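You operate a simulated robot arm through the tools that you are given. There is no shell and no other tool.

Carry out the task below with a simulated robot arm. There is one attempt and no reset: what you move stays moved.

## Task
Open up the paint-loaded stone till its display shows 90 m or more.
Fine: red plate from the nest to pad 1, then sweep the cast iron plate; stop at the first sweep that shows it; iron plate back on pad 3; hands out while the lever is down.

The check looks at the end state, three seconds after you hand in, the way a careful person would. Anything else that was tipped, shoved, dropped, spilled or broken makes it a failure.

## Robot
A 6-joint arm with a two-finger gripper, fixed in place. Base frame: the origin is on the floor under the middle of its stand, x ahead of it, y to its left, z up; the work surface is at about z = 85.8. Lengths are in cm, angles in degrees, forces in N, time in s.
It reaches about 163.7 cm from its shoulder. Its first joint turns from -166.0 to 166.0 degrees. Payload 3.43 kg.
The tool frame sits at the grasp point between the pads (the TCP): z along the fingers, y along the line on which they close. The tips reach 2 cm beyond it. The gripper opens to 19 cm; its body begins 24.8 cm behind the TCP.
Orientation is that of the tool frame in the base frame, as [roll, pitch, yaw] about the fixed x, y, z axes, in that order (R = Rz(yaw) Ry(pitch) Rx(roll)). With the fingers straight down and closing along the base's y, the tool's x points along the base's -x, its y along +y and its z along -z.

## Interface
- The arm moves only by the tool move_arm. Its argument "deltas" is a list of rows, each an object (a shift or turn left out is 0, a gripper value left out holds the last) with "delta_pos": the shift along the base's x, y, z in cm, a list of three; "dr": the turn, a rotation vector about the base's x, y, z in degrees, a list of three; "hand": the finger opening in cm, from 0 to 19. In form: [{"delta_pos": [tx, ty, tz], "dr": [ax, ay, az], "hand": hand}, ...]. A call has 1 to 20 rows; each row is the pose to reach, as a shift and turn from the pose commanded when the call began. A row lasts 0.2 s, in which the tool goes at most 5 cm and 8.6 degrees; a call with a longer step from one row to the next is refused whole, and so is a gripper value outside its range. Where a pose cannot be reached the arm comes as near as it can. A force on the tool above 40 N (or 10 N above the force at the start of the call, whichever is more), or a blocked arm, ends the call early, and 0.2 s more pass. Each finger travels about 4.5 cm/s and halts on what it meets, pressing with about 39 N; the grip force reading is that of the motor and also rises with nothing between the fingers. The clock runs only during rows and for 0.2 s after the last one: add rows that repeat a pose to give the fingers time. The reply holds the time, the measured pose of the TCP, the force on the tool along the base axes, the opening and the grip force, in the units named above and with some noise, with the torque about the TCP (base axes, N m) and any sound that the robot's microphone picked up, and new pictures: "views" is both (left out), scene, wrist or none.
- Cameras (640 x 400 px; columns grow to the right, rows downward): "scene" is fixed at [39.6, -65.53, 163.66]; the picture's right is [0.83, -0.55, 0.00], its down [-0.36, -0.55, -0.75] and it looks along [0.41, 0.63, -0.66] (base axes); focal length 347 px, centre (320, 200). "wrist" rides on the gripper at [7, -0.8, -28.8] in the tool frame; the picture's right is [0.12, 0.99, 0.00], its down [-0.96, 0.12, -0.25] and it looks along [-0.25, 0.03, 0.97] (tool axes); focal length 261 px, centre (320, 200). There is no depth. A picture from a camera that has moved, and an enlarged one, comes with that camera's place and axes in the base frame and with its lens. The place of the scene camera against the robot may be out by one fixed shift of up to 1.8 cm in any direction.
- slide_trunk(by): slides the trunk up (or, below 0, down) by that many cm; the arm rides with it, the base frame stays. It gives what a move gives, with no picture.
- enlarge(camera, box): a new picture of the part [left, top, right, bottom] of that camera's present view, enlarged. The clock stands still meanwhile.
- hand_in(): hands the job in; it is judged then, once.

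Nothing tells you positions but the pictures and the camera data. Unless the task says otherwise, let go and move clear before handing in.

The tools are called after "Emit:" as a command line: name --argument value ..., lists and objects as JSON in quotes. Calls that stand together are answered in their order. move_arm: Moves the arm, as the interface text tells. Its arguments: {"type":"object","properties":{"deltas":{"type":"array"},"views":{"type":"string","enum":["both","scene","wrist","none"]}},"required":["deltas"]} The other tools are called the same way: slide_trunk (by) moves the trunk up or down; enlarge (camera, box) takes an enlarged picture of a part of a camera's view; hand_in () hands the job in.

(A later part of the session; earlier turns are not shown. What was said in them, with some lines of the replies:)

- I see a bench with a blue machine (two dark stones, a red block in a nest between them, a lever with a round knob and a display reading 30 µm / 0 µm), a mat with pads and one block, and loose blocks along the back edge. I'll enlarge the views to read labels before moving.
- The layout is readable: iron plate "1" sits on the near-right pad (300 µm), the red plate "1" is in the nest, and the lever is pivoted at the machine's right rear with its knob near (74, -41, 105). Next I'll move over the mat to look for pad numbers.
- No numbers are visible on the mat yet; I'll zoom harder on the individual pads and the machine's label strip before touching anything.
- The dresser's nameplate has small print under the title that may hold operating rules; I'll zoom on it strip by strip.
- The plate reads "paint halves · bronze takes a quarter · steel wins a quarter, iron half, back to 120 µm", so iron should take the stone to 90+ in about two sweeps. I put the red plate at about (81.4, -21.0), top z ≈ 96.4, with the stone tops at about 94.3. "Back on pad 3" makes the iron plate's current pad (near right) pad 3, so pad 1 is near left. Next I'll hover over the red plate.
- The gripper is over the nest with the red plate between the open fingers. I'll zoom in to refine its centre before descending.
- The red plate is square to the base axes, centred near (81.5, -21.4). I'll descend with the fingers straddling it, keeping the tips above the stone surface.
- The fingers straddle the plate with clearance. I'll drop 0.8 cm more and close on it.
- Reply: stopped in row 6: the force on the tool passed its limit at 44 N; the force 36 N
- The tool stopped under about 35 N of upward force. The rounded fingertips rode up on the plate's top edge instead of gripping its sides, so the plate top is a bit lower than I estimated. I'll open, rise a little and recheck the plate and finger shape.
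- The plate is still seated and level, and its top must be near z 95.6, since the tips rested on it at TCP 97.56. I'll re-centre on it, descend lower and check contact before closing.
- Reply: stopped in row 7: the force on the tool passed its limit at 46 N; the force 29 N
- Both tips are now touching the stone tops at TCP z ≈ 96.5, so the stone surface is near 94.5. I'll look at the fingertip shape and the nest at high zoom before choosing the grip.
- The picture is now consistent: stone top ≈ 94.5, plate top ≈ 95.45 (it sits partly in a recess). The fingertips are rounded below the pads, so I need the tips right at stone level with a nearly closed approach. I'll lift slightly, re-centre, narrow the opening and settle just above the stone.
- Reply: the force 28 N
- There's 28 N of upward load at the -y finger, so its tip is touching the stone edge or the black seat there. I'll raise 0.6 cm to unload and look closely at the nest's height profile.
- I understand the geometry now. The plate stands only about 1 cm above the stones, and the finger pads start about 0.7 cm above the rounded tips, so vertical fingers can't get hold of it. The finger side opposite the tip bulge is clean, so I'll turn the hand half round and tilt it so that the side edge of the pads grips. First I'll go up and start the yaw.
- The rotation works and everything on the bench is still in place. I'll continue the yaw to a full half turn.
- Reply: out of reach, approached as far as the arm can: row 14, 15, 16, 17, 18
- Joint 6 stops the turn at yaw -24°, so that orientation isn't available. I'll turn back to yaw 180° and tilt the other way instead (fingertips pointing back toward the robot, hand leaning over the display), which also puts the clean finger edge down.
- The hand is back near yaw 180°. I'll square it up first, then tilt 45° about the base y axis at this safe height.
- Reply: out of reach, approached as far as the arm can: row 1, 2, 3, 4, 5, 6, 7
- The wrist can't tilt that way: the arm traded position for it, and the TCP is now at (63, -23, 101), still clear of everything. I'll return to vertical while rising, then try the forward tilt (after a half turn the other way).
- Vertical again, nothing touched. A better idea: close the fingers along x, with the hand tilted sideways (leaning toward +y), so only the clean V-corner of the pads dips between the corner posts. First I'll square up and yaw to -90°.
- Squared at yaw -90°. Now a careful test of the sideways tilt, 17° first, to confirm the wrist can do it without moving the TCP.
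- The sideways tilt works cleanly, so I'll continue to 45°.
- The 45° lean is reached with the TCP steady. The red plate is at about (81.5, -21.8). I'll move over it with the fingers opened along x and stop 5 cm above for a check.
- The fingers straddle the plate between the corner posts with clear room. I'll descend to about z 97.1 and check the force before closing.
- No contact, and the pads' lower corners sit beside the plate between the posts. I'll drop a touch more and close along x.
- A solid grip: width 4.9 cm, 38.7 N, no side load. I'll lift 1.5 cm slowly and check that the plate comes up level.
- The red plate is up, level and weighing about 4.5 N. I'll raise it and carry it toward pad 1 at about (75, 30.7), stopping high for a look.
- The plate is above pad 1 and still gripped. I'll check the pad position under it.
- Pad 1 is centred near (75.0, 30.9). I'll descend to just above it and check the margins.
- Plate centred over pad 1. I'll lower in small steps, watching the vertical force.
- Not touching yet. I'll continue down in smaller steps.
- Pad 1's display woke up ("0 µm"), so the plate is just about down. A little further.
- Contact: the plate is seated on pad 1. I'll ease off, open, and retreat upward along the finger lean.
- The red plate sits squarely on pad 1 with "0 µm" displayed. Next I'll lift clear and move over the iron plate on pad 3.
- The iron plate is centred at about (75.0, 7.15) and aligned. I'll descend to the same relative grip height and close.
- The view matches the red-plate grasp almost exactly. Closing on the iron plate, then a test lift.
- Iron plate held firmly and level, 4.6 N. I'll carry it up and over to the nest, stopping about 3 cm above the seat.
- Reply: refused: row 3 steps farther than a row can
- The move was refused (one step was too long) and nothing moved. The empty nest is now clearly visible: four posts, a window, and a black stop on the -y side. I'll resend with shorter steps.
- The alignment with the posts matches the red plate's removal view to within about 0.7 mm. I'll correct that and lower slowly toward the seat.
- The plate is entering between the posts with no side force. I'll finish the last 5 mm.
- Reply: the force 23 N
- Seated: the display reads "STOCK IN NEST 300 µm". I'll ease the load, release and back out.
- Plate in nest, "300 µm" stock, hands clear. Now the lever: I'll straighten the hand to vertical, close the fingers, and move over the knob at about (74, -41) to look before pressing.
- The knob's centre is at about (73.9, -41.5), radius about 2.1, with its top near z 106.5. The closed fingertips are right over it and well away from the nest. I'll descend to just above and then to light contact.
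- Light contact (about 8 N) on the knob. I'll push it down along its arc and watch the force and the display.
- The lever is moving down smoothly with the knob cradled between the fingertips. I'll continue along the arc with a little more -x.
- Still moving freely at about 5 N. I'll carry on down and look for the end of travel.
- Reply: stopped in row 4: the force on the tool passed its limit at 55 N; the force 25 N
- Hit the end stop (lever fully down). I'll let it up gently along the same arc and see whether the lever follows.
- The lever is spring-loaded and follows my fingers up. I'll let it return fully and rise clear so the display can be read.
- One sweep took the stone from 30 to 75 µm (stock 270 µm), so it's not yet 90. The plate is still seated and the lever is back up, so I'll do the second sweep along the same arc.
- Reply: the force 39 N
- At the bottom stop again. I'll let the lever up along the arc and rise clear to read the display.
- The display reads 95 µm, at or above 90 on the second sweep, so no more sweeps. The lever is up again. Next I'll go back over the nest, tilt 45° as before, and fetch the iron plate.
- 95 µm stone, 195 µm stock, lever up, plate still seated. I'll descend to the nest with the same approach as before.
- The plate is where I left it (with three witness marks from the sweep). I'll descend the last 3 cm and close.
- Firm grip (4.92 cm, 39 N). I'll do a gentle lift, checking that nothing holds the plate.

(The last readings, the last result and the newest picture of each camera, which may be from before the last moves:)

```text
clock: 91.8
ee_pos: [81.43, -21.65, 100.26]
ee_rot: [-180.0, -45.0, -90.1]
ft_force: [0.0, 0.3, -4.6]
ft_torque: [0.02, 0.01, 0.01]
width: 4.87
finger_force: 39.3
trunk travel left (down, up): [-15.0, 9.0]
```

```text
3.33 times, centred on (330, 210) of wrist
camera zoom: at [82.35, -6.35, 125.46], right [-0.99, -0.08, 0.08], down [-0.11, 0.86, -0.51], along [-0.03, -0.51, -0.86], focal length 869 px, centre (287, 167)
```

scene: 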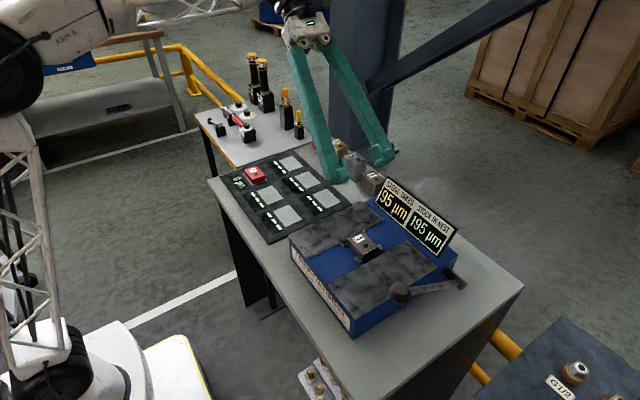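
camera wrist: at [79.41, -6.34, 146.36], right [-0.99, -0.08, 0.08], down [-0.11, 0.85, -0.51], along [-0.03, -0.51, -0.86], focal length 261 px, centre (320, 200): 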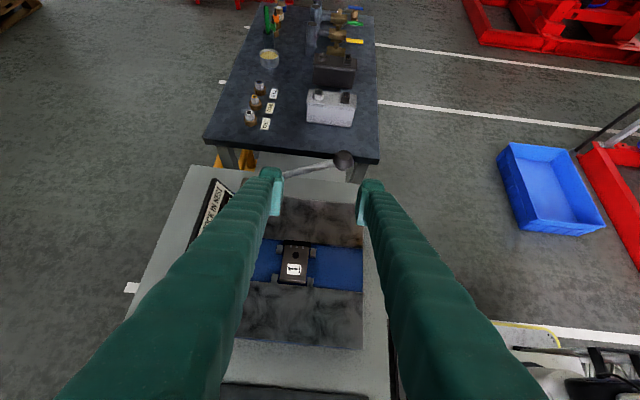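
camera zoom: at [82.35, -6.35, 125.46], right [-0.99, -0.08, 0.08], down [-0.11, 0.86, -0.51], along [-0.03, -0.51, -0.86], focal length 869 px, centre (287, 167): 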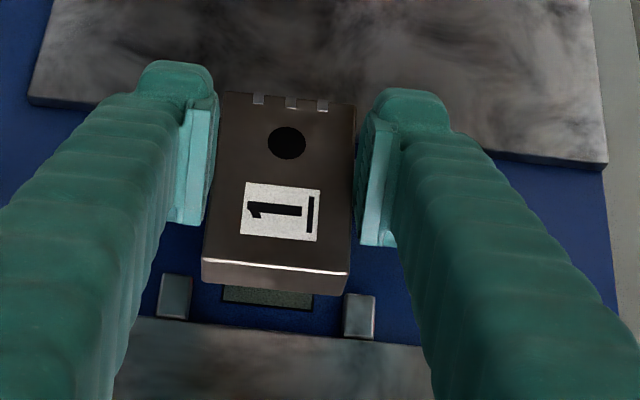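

The iron plate is up, level; the stone display holds 95 µm. I'll carry it back to pad 3.

Emit:
move_arm --deltas '[{"delta_pos": [0, 0, 3.5]}, {"delta_pos": [-0.2, 1.5, 6]}, {"delta_pos": [-1, 5, 7]}, {"delta_pos": [-2, 9, 7]}, {"delta_pos": [-3, 13, 7]}, {"delta_pos": [-4, 17, 7]}, {"delta_pos": [-5, 21, 6]}, {"delta_pos": [-6, 25, 4]}, {"delta_pos": [-6.4, 28, 1]}, {"delta_pos": [-6.43, 28.53, -3]}, {"delta_pos": [-6.43, 28.53, -6.5]}, {"delta_pos": [-6.43, 28.53, -9]}, {"delta_pos": [-6.43, 28.53, -9]}]' --views "both"

Emit:
enlarge --camera "wrist" --box '[260, 150, 400, 270]'

Emit:
enlarge --camera "scene" --box '[250, 180, 320, 235]'

```text
clock: 94.6
ee_pos: [75.05, 6.9, 91.17]
ee_rot: [-179.9, -44.9, -90.1]
ft_force: [-0.7, 0.2, -4.9]
ft_torque: [0.04, 0.02, 0.02]
width: 4.9
finger_force: 39.3
trunk travel left (down, up): [-15.0, 9.0]
camera wrist: at [75.94, 22.24, 116.45], right [-0.99, -0.08, 0.08], down [-0.11, 0.85, -0.51], along [-0.03, -0.51, -0.86], focal length 261 px, centre (320, 200)
```

scene: 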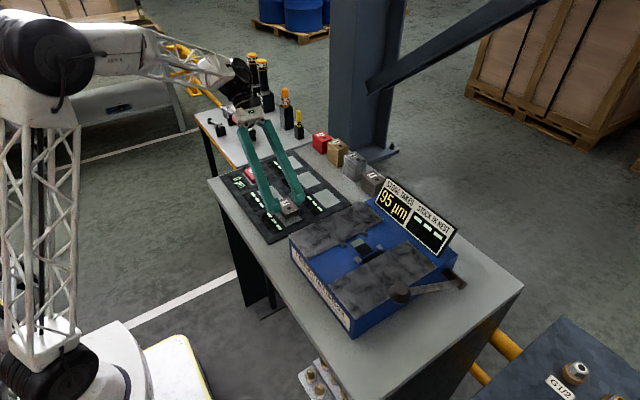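
wrist: 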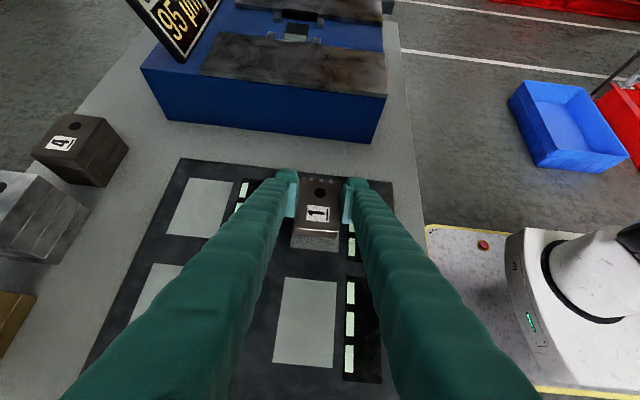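

```text
3.33 times, centred on (330, 210) of wrist
camera zoom: at [75.94, 22.24, 116.45], right [-0.99, -0.08, 0.08], down [-0.11, 0.85, -0.51], along [-0.03, -0.51, -0.86], focal length 869 px, centre (287, 167)
```

zoom: 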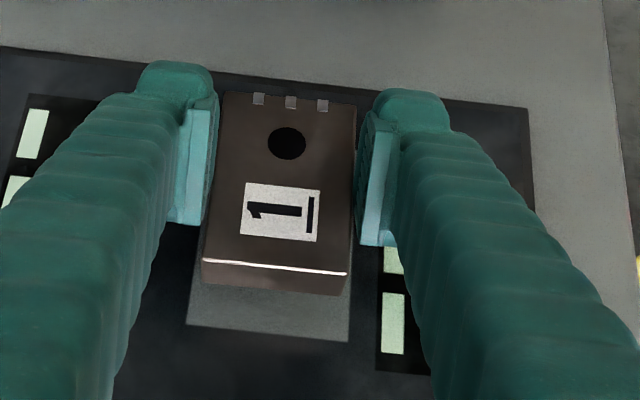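

```text
7.27 times, centred on (285, 208) of scene
camera zoom: at [39.6, -65.53, 163.66], right [0.83, -0.55, 0.0], down [-0.36, -0.55, -0.75], along [0.41, 0.63, -0.66], focal length 2524 px, centre (574, 146)
```

zoom: 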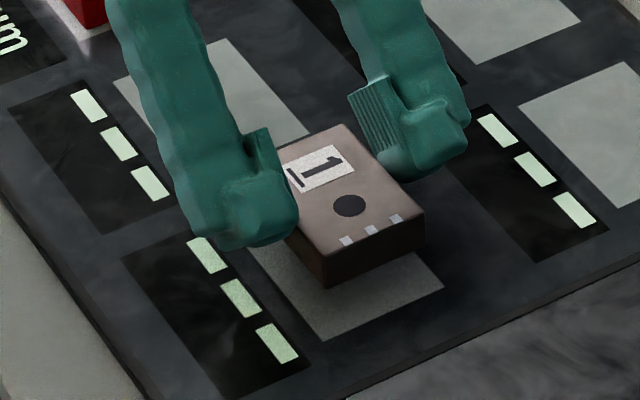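

Lined up with pad 3. I'll lower it gently.

Emit:
move_arm --deltas '[{"delta_pos": [0, 0, -0.6]}, {"delta_pos": [0, 0, -1.2]}, {"delta_pos": [0, 0, -1.7]}, {"delta_pos": [0, 0, -2.0]}, {"delta_pos": [0, 0, -2.0]}]' --views "none"

Emit:
move_arm --deltas '[{"delta_pos": [0, 0, -0.1]}, {"delta_pos": [0, 0, -0.2]}, {"delta_pos": [0, 0, -0.2]}]' --views "none"

```text
clock: 95.8
ee_pos: [75.03, 6.89, 89.07]
ee_rot: [-179.9, -45.0, -90.0]
ft_force: [-0.3, -1.1, -4.1]
ft_torque: [0.02, 0.0, -0.01]
width: 4.92
finger_force: 38.7
trunk travel left (down, up): [-15.0, 9.0]
```

```text
clock: 96.6
ee_pos: [75.09, 6.79, 88.98]
ee_rot: [-179.9, -45.0, -90.0]
ft_force: [2.1, 1.2, -0.5]
ft_torque: [0.06, 0.05, 0.02]
width: 4.88
finger_force: 38.3
trunk travel left (down, up): [-15.0, 9.0]
```

Touching down (the weight has come off the wrist). One millimetre more, then release.

Emit:
move_arm --deltas '[{"delta_pos": [0, 0, -0.06]}, {"delta_pos": [0, 0, -0.06]}, {"delta_pos": [0, 0, 0], "hand": 5.5}, {"delta_pos": [0, 0, 0], "hand": 6.5}, {"delta_pos": [0, 0, 0], "hand": 7.5}, {"delta_pos": [0, 0, 0], "hand": 8.5}, {"delta_pos": [0, 0, 0], "hand": 8.5}]' --views "none"

Emit:
enlarge --camera "scene" --box '[240, 170, 330, 240]'

Emit:
enlarge --camera "wrist" --box '[260, 150, 400, 270]'

```text
clock: 98.2
ee_pos: [75.0, 6.89, 89.0]
ee_rot: [-179.9, -45.0, -90.2]
ft_force: [-0.2, -0.3, 0.1]
ft_torque: [0.03, -0.01, 0.0]
width: 8.51
finger_force: 0.1
trunk travel left (down, up): [-15.0, 9.0]
```

```text
5.71 times, centred on (285, 205) of scene
camera zoom: at [39.6, -65.53, 163.66], right [0.83, -0.55, 0.0], down [-0.36, -0.55, -0.75], along [0.41, 0.63, -0.66], focal length 1984 px, centre (520, 171)
```

zoom: 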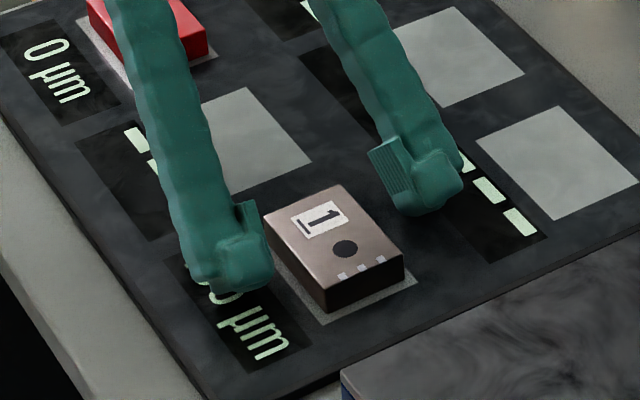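

```text
3.33 times, centred on (330, 210) of wrist
camera zoom: at [75.88, 22.21, 114.24], right [-0.99, -0.08, 0.08], down [-0.11, 0.85, -0.51], along [-0.03, -0.51, -0.86], focal length 869 px, centre (287, 167)
```

zoom: 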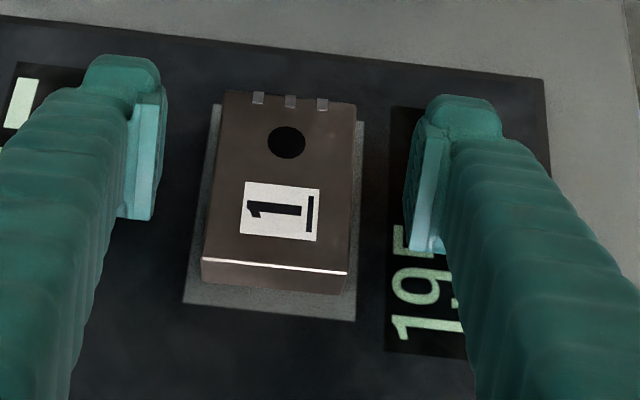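

The iron plate is back on pad 3 (display 195 µm). I'll retreat straight up and well clear, then take a last look at everything.

Emit:
move_arm --deltas '[{"delta_pos": [0, 0, 2]}, {"delta_pos": [0, 0, 5]}, {"delta_pos": [0, 0, 9]}, {"delta_pos": [0, 0, 13]}, {"delta_pos": [-1, 0, 17]}, {"delta_pos": [-2, 0, 21]}, {"delta_pos": [-3, 0, 25]}, {"delta_pos": [-4, 0, 29]}, {"delta_pos": [-4, 0, 31]}, {"delta_pos": [-4, 0, 31]}]' --views "both"

Emit:
enlarge --camera "scene" --box '[205, 120, 345, 250]'

Emit:
enlarge --camera "scene" --box '[280, 170, 490, 340]'

```text
clock: 100.4
ee_pos: [71.01, 6.9, 119.93]
ee_rot: [-179.8, -45.1, -90.1]
ft_force: [0.7, 0.6, 0.7]
ft_torque: [-0.02, -0.02, 0.01]
width: 8.48
finger_force: 0.1
trunk travel left (down, up): [-15.0, 9.0]
camera wrist: at [71.83, 22.23, 145.25], right [-0.99, -0.08, 0.08], down [-0.11, 0.85, -0.51], along [-0.03, -0.51, -0.86], focal length 261 px, centre (320, 200)
```

scene: 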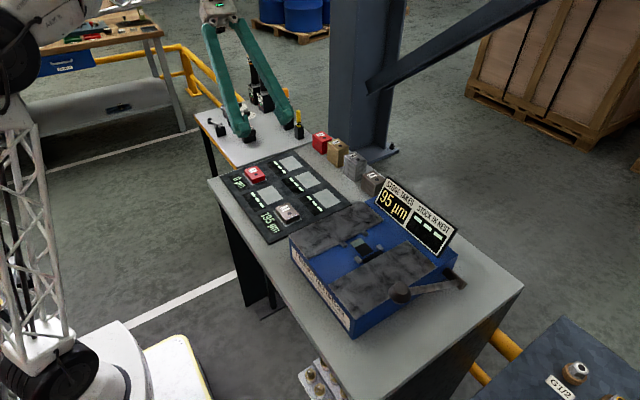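
wrist: 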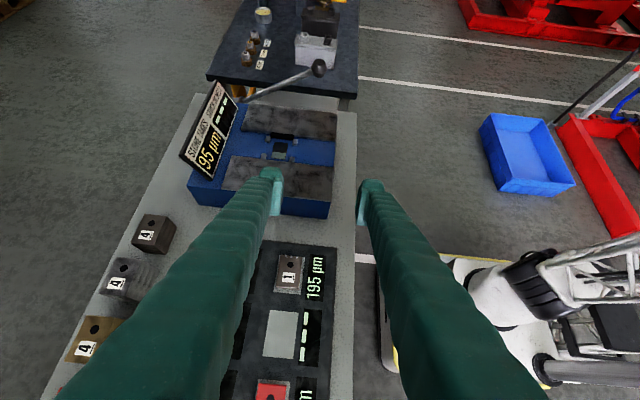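

```text
3.08 times, centred on (275, 185) of scene
camera zoom: at [39.6, -65.53, 163.66], right [0.83, -0.55, 0.0], down [-0.36, -0.55, -0.75], along [0.41, 0.63, -0.66], focal length 1068 px, centre (458, 246)
```

zoom: 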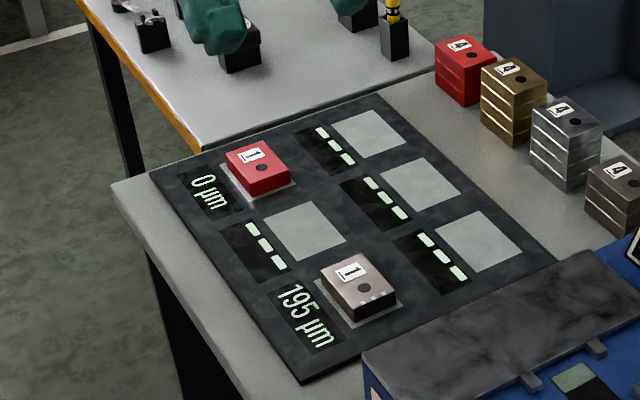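

```text
2.35 times, centred on (385, 255) of scene
camera zoom: at [39.6, -65.53, 163.66], right [0.83, -0.55, 0.0], down [-0.36, -0.55, -0.75], along [0.41, 0.63, -0.66], focal length 817 px, centre (167, 71)
```

zoom: 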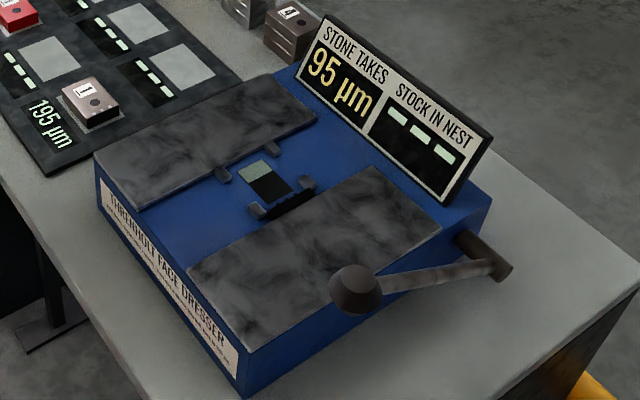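

Everything is in its end state. The stone display reads 95 µm, reached on the second sweep. The red plate is on pad 1 (0 µm), the iron plate is back on pad 3 (195 µm), the nest is empty, the lever is up, and the hand is clear. The other stacks and tools look undisturbed, so I'm handing in.

Emit:
hand_in

```text
The job is handed in.
```

The stone now shows 95 µm, up from 30. It read 75 µm after the first sweep of the cast iron plate and 95 µm after the second, so I stopped there and handed in.

- **Red plate:** it moved from the nest to pad 1, and that pad reads 0 µm.
- **Iron plate:** it is back on pad 3 and reads 195 µm, down from 300.
- **Lever and hand:** the lever is up and the nest is empty. The gripper stayed out of the nest both times the lever was down.

- **Pad numbers:** the mat has no printed numbers. I took pad 3 to be the one the iron plate started on. That makes pad 1 the near-left pad as seen from the robot. If the numbering runs another way, both plates could be on the wrong pads.
- **First grip attempts:** my first tries at the red plate failed. The fingertips pressed on the plate and on the stone tops (the readings stopped at 44 and 46 N) and nudged the plate about 2 mm while it was still in the nest. I changed the grip after that and saw no damage.
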